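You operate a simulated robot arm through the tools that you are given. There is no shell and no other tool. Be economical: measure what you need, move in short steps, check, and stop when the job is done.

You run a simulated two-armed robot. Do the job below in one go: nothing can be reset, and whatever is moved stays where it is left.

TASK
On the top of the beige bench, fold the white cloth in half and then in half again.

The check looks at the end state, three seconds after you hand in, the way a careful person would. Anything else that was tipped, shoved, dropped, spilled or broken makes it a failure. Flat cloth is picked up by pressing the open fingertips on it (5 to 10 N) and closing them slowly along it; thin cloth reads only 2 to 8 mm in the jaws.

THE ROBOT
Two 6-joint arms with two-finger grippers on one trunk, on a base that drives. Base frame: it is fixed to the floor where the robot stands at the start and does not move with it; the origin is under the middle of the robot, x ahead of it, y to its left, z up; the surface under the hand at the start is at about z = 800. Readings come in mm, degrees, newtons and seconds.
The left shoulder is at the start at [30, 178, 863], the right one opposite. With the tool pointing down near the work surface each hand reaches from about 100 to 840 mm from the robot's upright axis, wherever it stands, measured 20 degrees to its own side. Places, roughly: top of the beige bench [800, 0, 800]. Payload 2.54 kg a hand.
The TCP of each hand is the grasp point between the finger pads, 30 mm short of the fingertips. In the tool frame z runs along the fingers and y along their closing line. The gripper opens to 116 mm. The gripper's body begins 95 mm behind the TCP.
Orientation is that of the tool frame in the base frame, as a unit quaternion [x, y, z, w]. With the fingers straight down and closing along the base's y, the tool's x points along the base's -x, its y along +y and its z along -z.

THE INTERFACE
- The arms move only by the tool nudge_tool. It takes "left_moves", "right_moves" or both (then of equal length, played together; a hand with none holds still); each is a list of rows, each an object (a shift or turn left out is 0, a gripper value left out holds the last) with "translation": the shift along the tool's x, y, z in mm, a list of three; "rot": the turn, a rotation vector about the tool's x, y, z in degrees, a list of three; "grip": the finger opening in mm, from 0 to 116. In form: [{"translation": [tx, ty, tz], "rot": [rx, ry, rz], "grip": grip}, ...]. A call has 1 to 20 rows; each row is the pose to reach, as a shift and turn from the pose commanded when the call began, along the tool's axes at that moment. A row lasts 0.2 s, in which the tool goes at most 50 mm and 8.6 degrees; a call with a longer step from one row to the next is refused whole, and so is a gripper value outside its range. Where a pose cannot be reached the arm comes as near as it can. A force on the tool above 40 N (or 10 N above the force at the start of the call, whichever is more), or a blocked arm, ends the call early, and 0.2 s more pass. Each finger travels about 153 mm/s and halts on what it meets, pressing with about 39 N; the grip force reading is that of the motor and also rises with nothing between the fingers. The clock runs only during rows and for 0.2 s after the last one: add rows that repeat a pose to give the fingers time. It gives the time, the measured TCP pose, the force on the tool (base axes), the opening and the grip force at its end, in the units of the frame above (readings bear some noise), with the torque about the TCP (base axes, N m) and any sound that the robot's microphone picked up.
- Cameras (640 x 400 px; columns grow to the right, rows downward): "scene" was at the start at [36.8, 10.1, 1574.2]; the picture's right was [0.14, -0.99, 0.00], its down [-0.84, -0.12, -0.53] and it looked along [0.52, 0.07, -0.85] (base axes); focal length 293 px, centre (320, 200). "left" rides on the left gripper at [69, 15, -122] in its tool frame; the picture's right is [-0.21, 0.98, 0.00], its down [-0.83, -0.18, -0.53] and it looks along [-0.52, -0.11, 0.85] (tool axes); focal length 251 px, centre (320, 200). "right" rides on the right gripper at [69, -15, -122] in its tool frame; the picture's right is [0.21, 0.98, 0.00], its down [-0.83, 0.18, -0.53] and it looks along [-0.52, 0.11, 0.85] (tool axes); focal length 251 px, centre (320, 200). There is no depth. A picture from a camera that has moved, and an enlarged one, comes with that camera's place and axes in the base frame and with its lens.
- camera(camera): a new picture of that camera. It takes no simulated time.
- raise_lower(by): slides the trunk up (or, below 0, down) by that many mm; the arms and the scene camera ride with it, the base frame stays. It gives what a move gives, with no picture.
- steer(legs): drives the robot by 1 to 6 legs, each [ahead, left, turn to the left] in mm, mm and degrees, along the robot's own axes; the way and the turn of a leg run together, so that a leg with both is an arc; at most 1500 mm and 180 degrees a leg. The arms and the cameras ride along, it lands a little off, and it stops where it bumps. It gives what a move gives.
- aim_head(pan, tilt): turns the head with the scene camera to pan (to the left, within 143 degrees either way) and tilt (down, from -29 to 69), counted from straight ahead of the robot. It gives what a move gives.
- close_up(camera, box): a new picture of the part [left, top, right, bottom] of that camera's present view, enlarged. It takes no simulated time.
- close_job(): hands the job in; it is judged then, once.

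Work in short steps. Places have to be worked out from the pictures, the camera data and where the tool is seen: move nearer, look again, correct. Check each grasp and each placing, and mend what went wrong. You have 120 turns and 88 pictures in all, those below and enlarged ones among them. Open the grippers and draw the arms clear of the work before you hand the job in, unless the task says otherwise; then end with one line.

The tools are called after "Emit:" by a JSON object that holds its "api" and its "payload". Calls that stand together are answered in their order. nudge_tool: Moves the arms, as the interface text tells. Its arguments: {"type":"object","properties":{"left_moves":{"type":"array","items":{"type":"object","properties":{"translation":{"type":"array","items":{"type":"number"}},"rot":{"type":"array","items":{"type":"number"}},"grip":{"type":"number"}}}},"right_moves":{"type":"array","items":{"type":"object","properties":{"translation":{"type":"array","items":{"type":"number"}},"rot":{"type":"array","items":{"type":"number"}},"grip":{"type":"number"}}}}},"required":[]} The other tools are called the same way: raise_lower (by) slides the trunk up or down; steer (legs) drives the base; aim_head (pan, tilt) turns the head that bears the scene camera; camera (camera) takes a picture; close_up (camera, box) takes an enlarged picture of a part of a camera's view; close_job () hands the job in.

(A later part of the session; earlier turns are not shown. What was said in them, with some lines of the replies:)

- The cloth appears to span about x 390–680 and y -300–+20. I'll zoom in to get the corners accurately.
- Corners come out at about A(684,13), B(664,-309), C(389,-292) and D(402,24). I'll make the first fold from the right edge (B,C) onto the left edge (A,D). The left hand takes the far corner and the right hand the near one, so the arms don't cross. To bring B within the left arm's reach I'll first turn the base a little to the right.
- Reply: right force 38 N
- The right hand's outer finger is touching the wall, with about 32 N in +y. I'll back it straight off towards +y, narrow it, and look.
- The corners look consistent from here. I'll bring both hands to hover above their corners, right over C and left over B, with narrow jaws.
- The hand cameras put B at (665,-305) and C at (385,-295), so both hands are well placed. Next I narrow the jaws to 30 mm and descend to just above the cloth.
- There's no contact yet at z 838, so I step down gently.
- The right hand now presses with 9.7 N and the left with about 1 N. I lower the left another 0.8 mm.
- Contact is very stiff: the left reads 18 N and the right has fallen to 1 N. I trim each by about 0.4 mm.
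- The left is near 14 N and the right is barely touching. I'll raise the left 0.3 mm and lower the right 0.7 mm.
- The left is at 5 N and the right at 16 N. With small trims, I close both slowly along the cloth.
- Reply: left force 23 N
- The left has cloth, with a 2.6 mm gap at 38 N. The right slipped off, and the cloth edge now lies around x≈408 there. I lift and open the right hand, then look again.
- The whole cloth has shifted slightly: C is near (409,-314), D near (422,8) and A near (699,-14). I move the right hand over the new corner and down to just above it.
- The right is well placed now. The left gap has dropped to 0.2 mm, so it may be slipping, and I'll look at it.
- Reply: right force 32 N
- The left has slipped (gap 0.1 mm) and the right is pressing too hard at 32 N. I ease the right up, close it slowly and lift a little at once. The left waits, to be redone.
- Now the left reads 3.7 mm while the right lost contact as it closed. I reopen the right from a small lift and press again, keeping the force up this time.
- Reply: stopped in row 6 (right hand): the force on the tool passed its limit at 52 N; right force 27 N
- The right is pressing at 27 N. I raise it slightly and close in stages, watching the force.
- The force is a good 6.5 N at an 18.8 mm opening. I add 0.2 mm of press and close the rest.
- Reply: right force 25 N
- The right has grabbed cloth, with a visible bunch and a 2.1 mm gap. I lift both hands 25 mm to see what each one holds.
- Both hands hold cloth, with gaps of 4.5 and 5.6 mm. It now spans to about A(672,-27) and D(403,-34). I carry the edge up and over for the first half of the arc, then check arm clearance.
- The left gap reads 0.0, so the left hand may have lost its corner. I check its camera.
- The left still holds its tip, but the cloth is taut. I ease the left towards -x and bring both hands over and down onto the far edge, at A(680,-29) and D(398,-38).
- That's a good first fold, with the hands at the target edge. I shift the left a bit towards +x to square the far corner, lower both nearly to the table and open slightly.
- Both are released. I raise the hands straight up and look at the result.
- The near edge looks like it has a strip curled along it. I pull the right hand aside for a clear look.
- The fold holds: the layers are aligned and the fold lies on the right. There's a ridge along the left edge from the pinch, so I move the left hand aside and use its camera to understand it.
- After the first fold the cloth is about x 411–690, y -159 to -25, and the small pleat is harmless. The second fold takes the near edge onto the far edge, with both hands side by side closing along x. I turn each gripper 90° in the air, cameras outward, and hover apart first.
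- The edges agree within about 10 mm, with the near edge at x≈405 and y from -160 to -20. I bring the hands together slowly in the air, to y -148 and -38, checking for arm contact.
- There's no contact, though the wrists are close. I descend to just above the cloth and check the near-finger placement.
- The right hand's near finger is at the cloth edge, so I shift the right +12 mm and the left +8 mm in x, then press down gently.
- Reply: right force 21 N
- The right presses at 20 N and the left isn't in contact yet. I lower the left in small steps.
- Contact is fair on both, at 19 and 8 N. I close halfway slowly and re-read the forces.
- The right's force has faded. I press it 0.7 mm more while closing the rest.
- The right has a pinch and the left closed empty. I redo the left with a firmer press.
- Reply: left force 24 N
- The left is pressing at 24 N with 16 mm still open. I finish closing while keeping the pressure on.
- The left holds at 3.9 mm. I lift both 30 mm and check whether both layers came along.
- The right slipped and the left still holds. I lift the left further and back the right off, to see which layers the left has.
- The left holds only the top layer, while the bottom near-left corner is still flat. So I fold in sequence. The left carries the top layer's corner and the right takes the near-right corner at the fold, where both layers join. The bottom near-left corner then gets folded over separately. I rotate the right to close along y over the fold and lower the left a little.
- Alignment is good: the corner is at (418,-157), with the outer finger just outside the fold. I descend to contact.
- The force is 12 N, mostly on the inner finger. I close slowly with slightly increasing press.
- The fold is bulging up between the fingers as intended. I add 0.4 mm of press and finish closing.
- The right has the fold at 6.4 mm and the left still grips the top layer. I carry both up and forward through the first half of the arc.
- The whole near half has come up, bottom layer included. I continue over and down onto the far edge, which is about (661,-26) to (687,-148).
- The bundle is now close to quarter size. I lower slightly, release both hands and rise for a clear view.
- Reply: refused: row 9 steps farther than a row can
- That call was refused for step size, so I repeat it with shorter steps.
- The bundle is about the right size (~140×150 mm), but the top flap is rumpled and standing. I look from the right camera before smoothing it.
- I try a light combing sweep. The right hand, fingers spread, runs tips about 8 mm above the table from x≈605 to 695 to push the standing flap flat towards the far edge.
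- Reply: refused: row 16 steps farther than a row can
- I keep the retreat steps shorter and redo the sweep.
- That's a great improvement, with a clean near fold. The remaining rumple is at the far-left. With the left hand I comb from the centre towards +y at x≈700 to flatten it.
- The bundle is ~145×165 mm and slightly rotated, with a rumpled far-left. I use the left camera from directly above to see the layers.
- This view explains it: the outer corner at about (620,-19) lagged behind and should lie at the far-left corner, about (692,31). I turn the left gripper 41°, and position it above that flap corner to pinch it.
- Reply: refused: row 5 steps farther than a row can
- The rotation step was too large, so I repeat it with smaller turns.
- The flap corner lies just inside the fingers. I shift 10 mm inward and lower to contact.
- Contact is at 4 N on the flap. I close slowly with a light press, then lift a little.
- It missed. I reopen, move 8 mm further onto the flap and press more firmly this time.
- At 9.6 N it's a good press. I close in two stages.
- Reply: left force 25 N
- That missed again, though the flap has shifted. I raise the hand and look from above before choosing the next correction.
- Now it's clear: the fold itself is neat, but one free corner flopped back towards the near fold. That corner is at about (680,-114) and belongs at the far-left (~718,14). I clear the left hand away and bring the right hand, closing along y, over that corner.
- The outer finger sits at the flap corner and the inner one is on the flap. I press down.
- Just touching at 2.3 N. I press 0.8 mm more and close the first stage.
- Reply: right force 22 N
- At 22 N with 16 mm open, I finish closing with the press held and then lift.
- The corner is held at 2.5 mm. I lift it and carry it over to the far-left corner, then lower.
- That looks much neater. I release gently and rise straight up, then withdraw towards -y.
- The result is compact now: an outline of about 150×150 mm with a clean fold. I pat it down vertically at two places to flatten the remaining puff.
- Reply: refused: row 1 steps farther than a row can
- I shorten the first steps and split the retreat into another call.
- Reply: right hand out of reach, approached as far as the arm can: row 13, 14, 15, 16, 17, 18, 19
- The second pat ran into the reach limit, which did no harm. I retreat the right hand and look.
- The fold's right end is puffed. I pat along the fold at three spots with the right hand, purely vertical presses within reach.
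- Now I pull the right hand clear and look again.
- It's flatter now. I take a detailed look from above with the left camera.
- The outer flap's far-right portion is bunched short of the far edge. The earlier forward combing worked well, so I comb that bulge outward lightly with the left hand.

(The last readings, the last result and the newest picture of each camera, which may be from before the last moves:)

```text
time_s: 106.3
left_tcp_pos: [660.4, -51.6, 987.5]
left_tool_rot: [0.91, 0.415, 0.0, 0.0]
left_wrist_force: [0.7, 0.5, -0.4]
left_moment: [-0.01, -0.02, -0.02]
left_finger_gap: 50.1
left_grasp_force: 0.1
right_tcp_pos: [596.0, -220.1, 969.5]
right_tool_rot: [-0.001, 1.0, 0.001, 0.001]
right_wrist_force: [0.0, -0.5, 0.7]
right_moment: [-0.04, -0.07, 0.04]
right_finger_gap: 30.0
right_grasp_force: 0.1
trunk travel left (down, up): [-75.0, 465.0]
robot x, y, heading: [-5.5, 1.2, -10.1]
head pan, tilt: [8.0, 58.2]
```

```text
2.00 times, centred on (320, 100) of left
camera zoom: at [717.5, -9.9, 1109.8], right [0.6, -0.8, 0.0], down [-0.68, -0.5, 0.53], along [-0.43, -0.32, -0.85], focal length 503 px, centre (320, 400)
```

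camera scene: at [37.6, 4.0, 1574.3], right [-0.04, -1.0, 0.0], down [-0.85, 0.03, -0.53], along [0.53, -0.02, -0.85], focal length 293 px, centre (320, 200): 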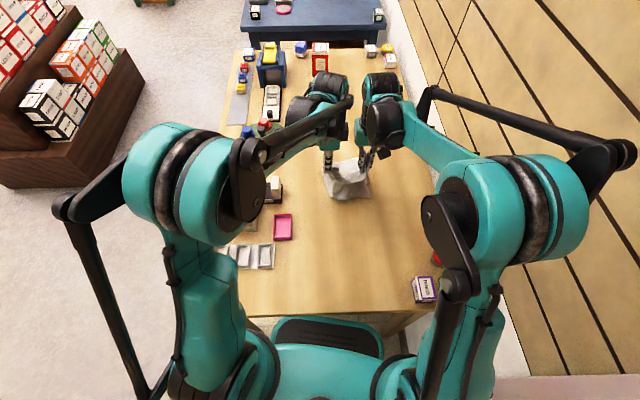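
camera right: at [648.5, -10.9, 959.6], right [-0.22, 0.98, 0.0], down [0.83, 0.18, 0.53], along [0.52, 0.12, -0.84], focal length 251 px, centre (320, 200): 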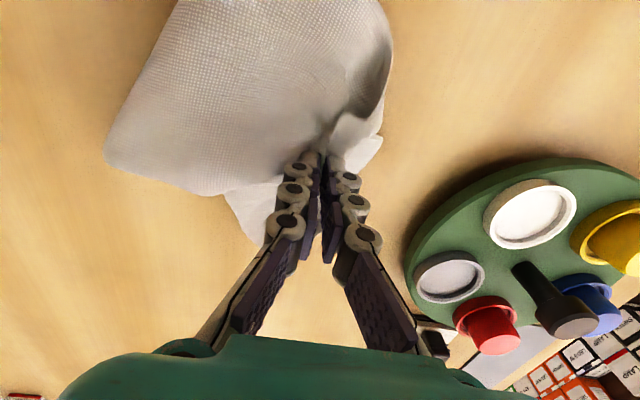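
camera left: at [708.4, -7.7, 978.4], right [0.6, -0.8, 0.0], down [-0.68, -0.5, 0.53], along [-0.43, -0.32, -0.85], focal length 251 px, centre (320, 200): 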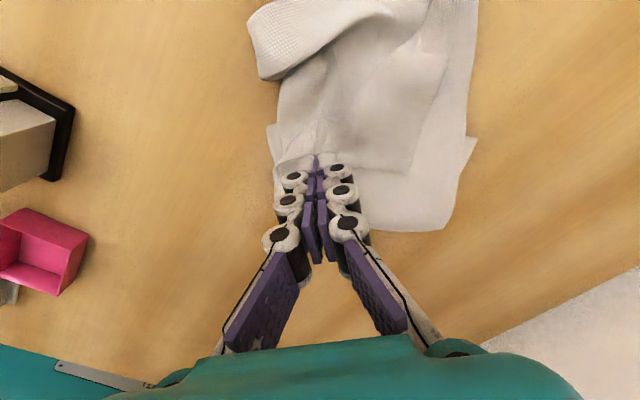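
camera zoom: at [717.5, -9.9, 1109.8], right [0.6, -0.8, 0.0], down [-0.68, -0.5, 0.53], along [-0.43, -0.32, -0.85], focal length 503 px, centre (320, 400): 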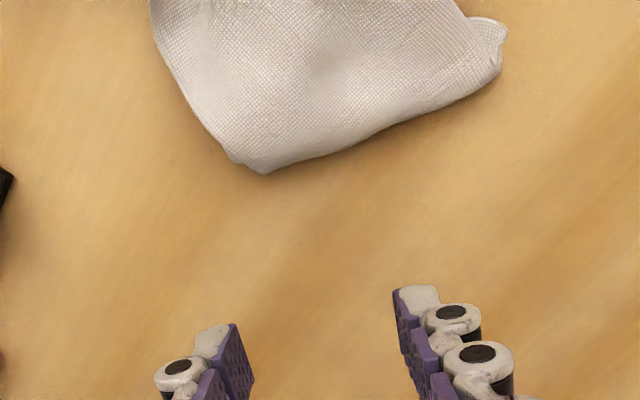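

The whole bundle slid forward as well, so I check it from the scene camera.

Emit:
{"api": "close_up", "payload": {"camera": "scene", "box": [240, 85, 400, 185]}}

```text
4.00 times, centred on (320, 135) of scene
camera zoom: at [37.4, 3.7, 1574.3], right [-0.04, -1.0, 0.0], down [-0.85, 0.03, -0.53], along [0.53, -0.02, -0.85], focal length 1172 px, centre (320, 460)
```

zoom: 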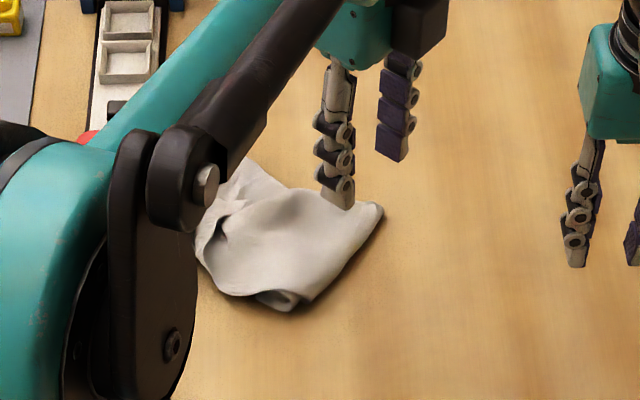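

I retract the left hand and check the clearance between the bundle and the turntable.

Emit:
{"api": "nudge_tool", "payload": {"left_moves": [{"translation": [-10, -40, 0]}, {"translation": [-25, -80, 0]}, {"translation": [-40, -115, 0]}, {"translation": [-60, -150, 0]}, {"translation": [-75, -185, 0]}]}}

Emit:
{"api": "close_up", "payload": {"camera": "scene", "box": [240, 85, 400, 185]}}

```text
time_s: 107.5
left_tcp_pos: [475.2, 13.9, 984.7]
left_tool_rot: [0.91, 0.415, 0.001, 0.0]
left_wrist_force: [0.0, 0.0, 0.2]
left_moment: [-0.01, -0.03, 0.01]
left_finger_gap: 50.2
left_grasp_force: 0.1
right_tcp_pos: [596.5, -218.9, 970.4]
right_tool_rot: [-0.001, 1.0, 0.001, 0.001]
right_wrist_force: [0.4, 0.1, 0.8]
right_moment: [-0.01, -0.03, 0.02]
right_finger_gap: 30.1
right_grasp_force: 0.1
trunk travel left (down, up): [-75.0, 465.0]
robot x, y, heading: [-2.2, 1.9, -9.9]
head pan, tilt: [8.0, 58.2]
```

```text
4.00 times, centred on (320, 135) of scene
camera zoom: at [36.7, 4.2, 1574.3], right [-0.04, -1.0, 0.0], down [-0.85, 0.03, -0.53], along [0.53, -0.02, -0.85], focal length 1172 px, centre (320, 460)
```

zoom: 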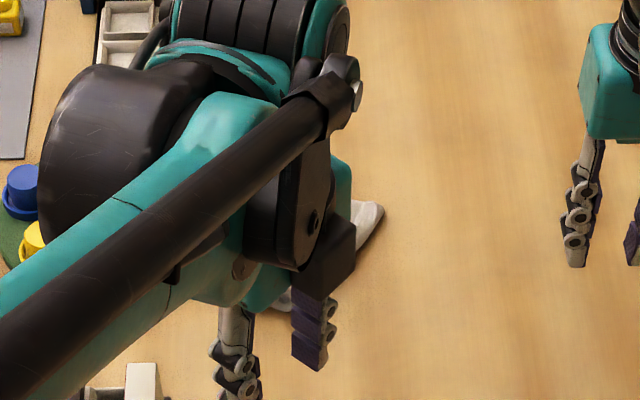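

The arm blocks the view, so I pull the left hand further back and up.

Emit:
{"api": "nudge_tool", "payload": {"left_moves": [{"translation": [-5, -35, -20]}, {"translation": [-10, -70, -40]}, {"translation": [-15, -105, -60]}, {"translation": [-20, -140, -60]}, {"translation": [-23, -179, -60]}]}}

Emit:
{"api": "close_up", "payload": {"camera": "scene", "box": [225, 85, 385, 185]}}

```text
time_s: 108.8
left_tcp_pos: [324.8, 114.7, 1048.7]
left_tool_rot: [0.91, 0.415, 0.0, 0.001]
left_wrist_force: [-0.1, 0.2, -0.1]
left_moment: [-0.03, -0.03, -0.03]
left_finger_gap: 49.8
left_grasp_force: 0.0
right_tcp_pos: [594.6, -219.5, 970.6]
right_tool_rot: [-0.001, 1.0, 0.001, 0.001]
right_wrist_force: [-0.2, 0.7, 0.7]
right_moment: [-0.03, -0.01, 0.02]
right_finger_gap: 30.0
right_grasp_force: 0.0
trunk travel left (down, up): [-75.0, 465.0]
robot x, y, heading: [-1.5, -0.6, -9.8]
head pan, tilt: [8.0, 58.2]
```

```text
4.00 times, centred on (305, 135) of scene
camera zoom: at [36.3, 4.3, 1574.3], right [-0.04, -1.0, 0.0], down [-0.85, 0.03, -0.53], along [0.53, -0.02, -0.85], focal length 1172 px, centre (380, 460)
```

zoom: 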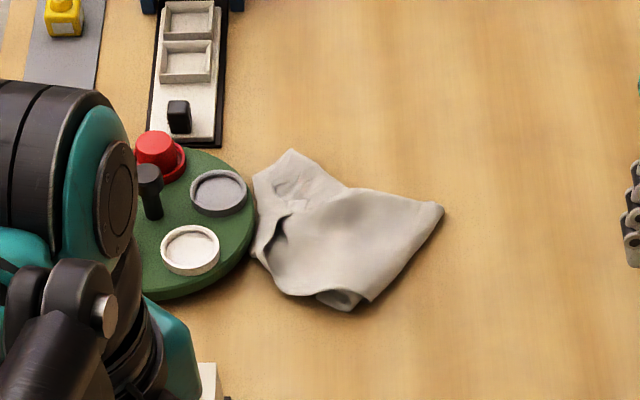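

The bundle is touching the turntable's edge, though nothing on it appears moved. I'll press the bundle's centre with the right hand and slide it about 65 mm towards -y, clear of the turntable.

Emit:
{"api": "nudge_tool", "payload": {"right_moves": [{"translation": [-18, 36, 0], "grip": 50}, {"translation": [-36, 72, 0]}, {"translation": [-54, 108, 0]}, {"translation": [-72, 144, 10]}, {"translation": [-90, 175, 30]}, {"translation": [-108, 200, 60]}, {"translation": [-122, 215, 95]}, {"translation": [-122, 215, 125]}, {"translation": [-122, 215, 134]}, {"translation": [-122, 215, 136]}]}}

```text
time_s: 111.0
left_tcp_pos: [325.2, 113.3, 1046.2]
left_tool_rot: [0.91, 0.414, 0.0, 0.0]
left_wrist_force: [0.2, -0.1, -0.7]
left_moment: [-0.03, 0.0, -0.03]
left_finger_gap: 49.9
left_grasp_force: 0.1
right_tcp_pos: [717.7, -3.8, 832.1]
right_tool_rot: [-0.001, 1.0, 0.001, 0.001]
right_wrist_force: [0.1, 0.7, 8.7]
right_moment: [0.17, -0.03, -0.03]
right_finger_gap: 50.7
right_grasp_force: 0.5
trunk travel left (down, up): [-75.0, 465.0]
robot x, y, heading: [-0.5, 0.9, -10.1]
head pan, tilt: [8.0, 58.2]
```

Contact is at 8.7 N. I drag slowly towards -y, then lift straight up and clear.

Emit:
{"api": "nudge_tool", "payload": {"right_moves": [{"translation": [0, -6, 0]}, {"translation": [0, -14, 0]}, {"translation": [0, -22, 0]}, {"translation": [0, -30, 0]}, {"translation": [0, -38, 0]}, {"translation": [0, -46, 0]}, {"translation": [0, -54, 0]}, {"translation": [0, -62, 0]}, {"translation": [0, -68, 0]}, {"translation": [0, -68, -20]}, {"translation": [0, -68, -60]}, {"translation": [10, -80, -100]}, {"translation": [30, -110, -130]}, {"translation": [55, -145, -140]}, {"translation": [80, -180, -140]}, {"translation": [110, -205, -140]}]}}

Emit:
{"api": "close_up", "payload": {"camera": "scene", "box": [225, 85, 385, 185]}}

```text
time_s: 114.3
left_tcp_pos: [324.9, 114.4, 1045.9]
left_tool_rot: [0.91, 0.415, 0.0, 0.0]
left_wrist_force: [1.0, -0.3, 0.0]
left_moment: [-0.01, -0.03, -0.02]
left_finger_gap: 49.8
left_grasp_force: 0.0
right_tcp_pos: [605.8, -212.1, 971.9]
right_tool_rot: [-0.001, 1.0, 0.001, 0.002]
right_wrist_force: [-0.3, -0.2, 0.0]
right_moment: [-0.01, -0.07, 0.02]
right_finger_gap: 50.0
right_grasp_force: 0.0
trunk travel left (down, up): [-75.0, 465.0]
robot x, y, heading: [-0.1, 2.5, -10.0]
head pan, tilt: [8.0, 58.2]
```

```text
4.00 times, centred on (305, 135) of scene
camera zoom: at [37.2, 3.4, 1574.3], right [-0.04, -1.0, 0.0], down [-0.85, 0.03, -0.53], along [0.53, -0.02, -0.85], focal length 1172 px, centre (380, 460)
```

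zoom: 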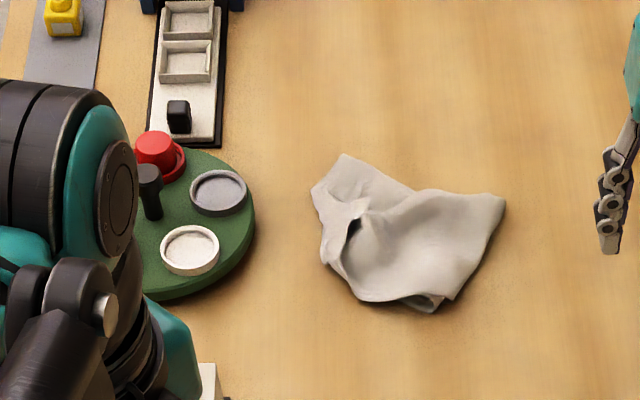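

The cloth is clear of the turntable, which is unchanged. A last pair of vertical pats should flatten the puff, then I retreat.

Emit:
{"api": "nudge_tool", "payload": {"right_moves": [{"translation": [-25, 28, 10], "grip": 60}, {"translation": [-50, 56, 25]}, {"translation": [-75, 84, 45]}, {"translation": [-100, 112, 65]}, {"translation": [-125, 137, 85]}, {"translation": [-125, 137, 120]}, {"translation": [-125, 137, 134]}, {"translation": [-125, 137, 138]}, {"translation": [-125, 137, 138]}, {"translation": [-125, 137, 110]}, {"translation": [-98, 165, 110]}, {"translation": [-98, 165, 132]}, {"translation": [-98, 165, 138]}, {"translation": [-98, 165, 138]}, {"translation": [-98, 165, 105]}, {"translation": [-90, 145, 70]}, {"translation": [-75, 110, 45]}, {"translation": [-50, 70, 20]}, {"translation": [-25, 35, 5]}, {"translation": [0, 0, 0]}]}}

Emit:
{"api": "camera", "payload": {"camera": "scene"}}

```text
refused: row 18 steps farther than a row can; nothing moved
```

```text
2 pictures are left
camera scene: at [37.2, 3.4, 1574.3], right [-0.04, -1.0, 0.0], down [-0.85, 0.03, -0.53], along [0.53, -0.02, -0.85], focal length 293 px, centre (320, 200)
```

scene: 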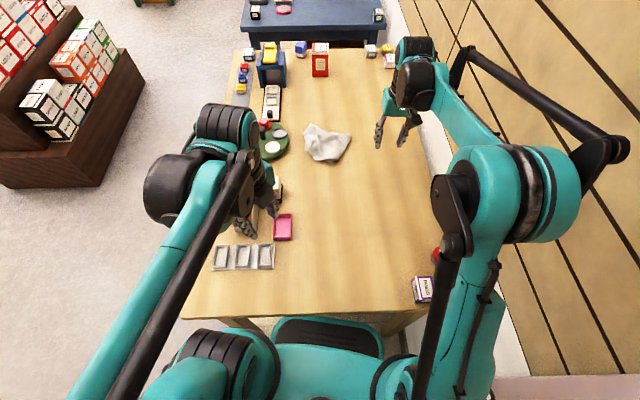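

The call was refused for a step size again. Everything else in the scene looks undisturbed, so I repeat the pats with shorter retreat steps.

Emit:
{"api": "nudge_tool", "payload": {"right_moves": [{"translation": [-25, 28, 10], "grip": 60}, {"translation": [-50, 56, 25]}, {"translation": [-75, 84, 45]}, {"translation": [-100, 112, 65]}, {"translation": [-125, 137, 85]}, {"translation": [-125, 137, 120]}, {"translation": [-125, 137, 134]}, {"translation": [-125, 137, 138]}, {"translation": [-125, 137, 138]}, {"translation": [-125, 137, 110]}, {"translation": [-98, 165, 110]}, {"translation": [-98, 165, 132]}, {"translation": [-98, 165, 138]}, {"translation": [-98, 165, 138]}, {"translation": [-98, 165, 105]}, {"translation": [-90, 150, 70]}, {"translation": [-78, 125, 45]}, {"translation": [-62, 95, 25]}, {"translation": [-45, 60, 10]}, {"translation": [-25, 25, 0]}]}}

Emit:
{"api": "close_up", "payload": {"camera": "scene", "box": [225, 85, 385, 185]}}

```text
time_s: 118.5
left_tcp_pos: [325.5, 114.1, 1046.5]
left_tool_rot: [0.91, 0.414, 0.0, 0.0]
left_wrist_force: [0.1, 0.5, -0.5]
left_moment: [-0.02, -0.04, 0.02]
left_finger_gap: 50.0
left_grasp_force: 0.1
right_tcp_pos: [631.4, -185.8, 972.7]
right_tool_rot: [-0.001, 1.0, 0.001, 0.002]
right_wrist_force: [-0.4, -0.8, 0.6]
right_moment: [0.03, -0.01, 0.01]
right_finger_gap: 59.8
right_grasp_force: 0.0
trunk travel left (down, up): [-75.0, 465.0]
robot x, y, heading: [-2.3, -2.3, -9.7]
head pan, tilt: [8.0, 58.2]
```

```text
4.00 times, centred on (305, 135) of scene
camera zoom: at [37.2, 3.0, 1574.3], right [-0.04, -1.0, 0.0], down [-0.85, 0.03, -0.53], along [0.53, -0.02, -0.85], focal length 1172 px, centre (380, 460)
```

zoom: 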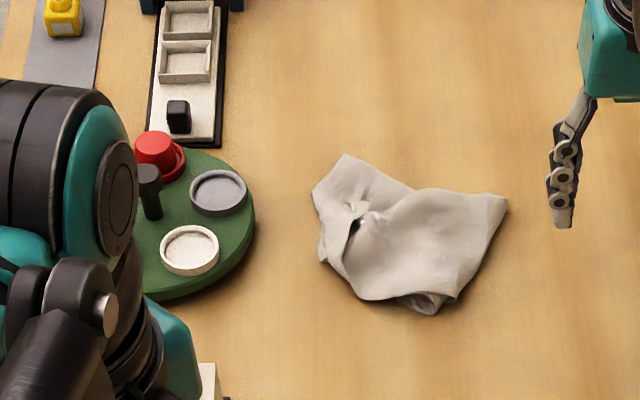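

The cloth is a flat, compact bundle, clear of everything else. The grippers are open and the arms are away from it, so I hand in.

Emit:
{"api": "close_job", "payload": {}}

```text
The job is handed in.
```

I folded the cloth in half twice into a bundle of roughly quarter size on the bench, but it is not a neat fold: the outer flap stops short of the far edge in places and there are wrinkles. It also slid, turned and briefly touched the turntable before I moved it clear. Early on the right finger pressed the wall at about 32 N, and I saw nothing else displaced.
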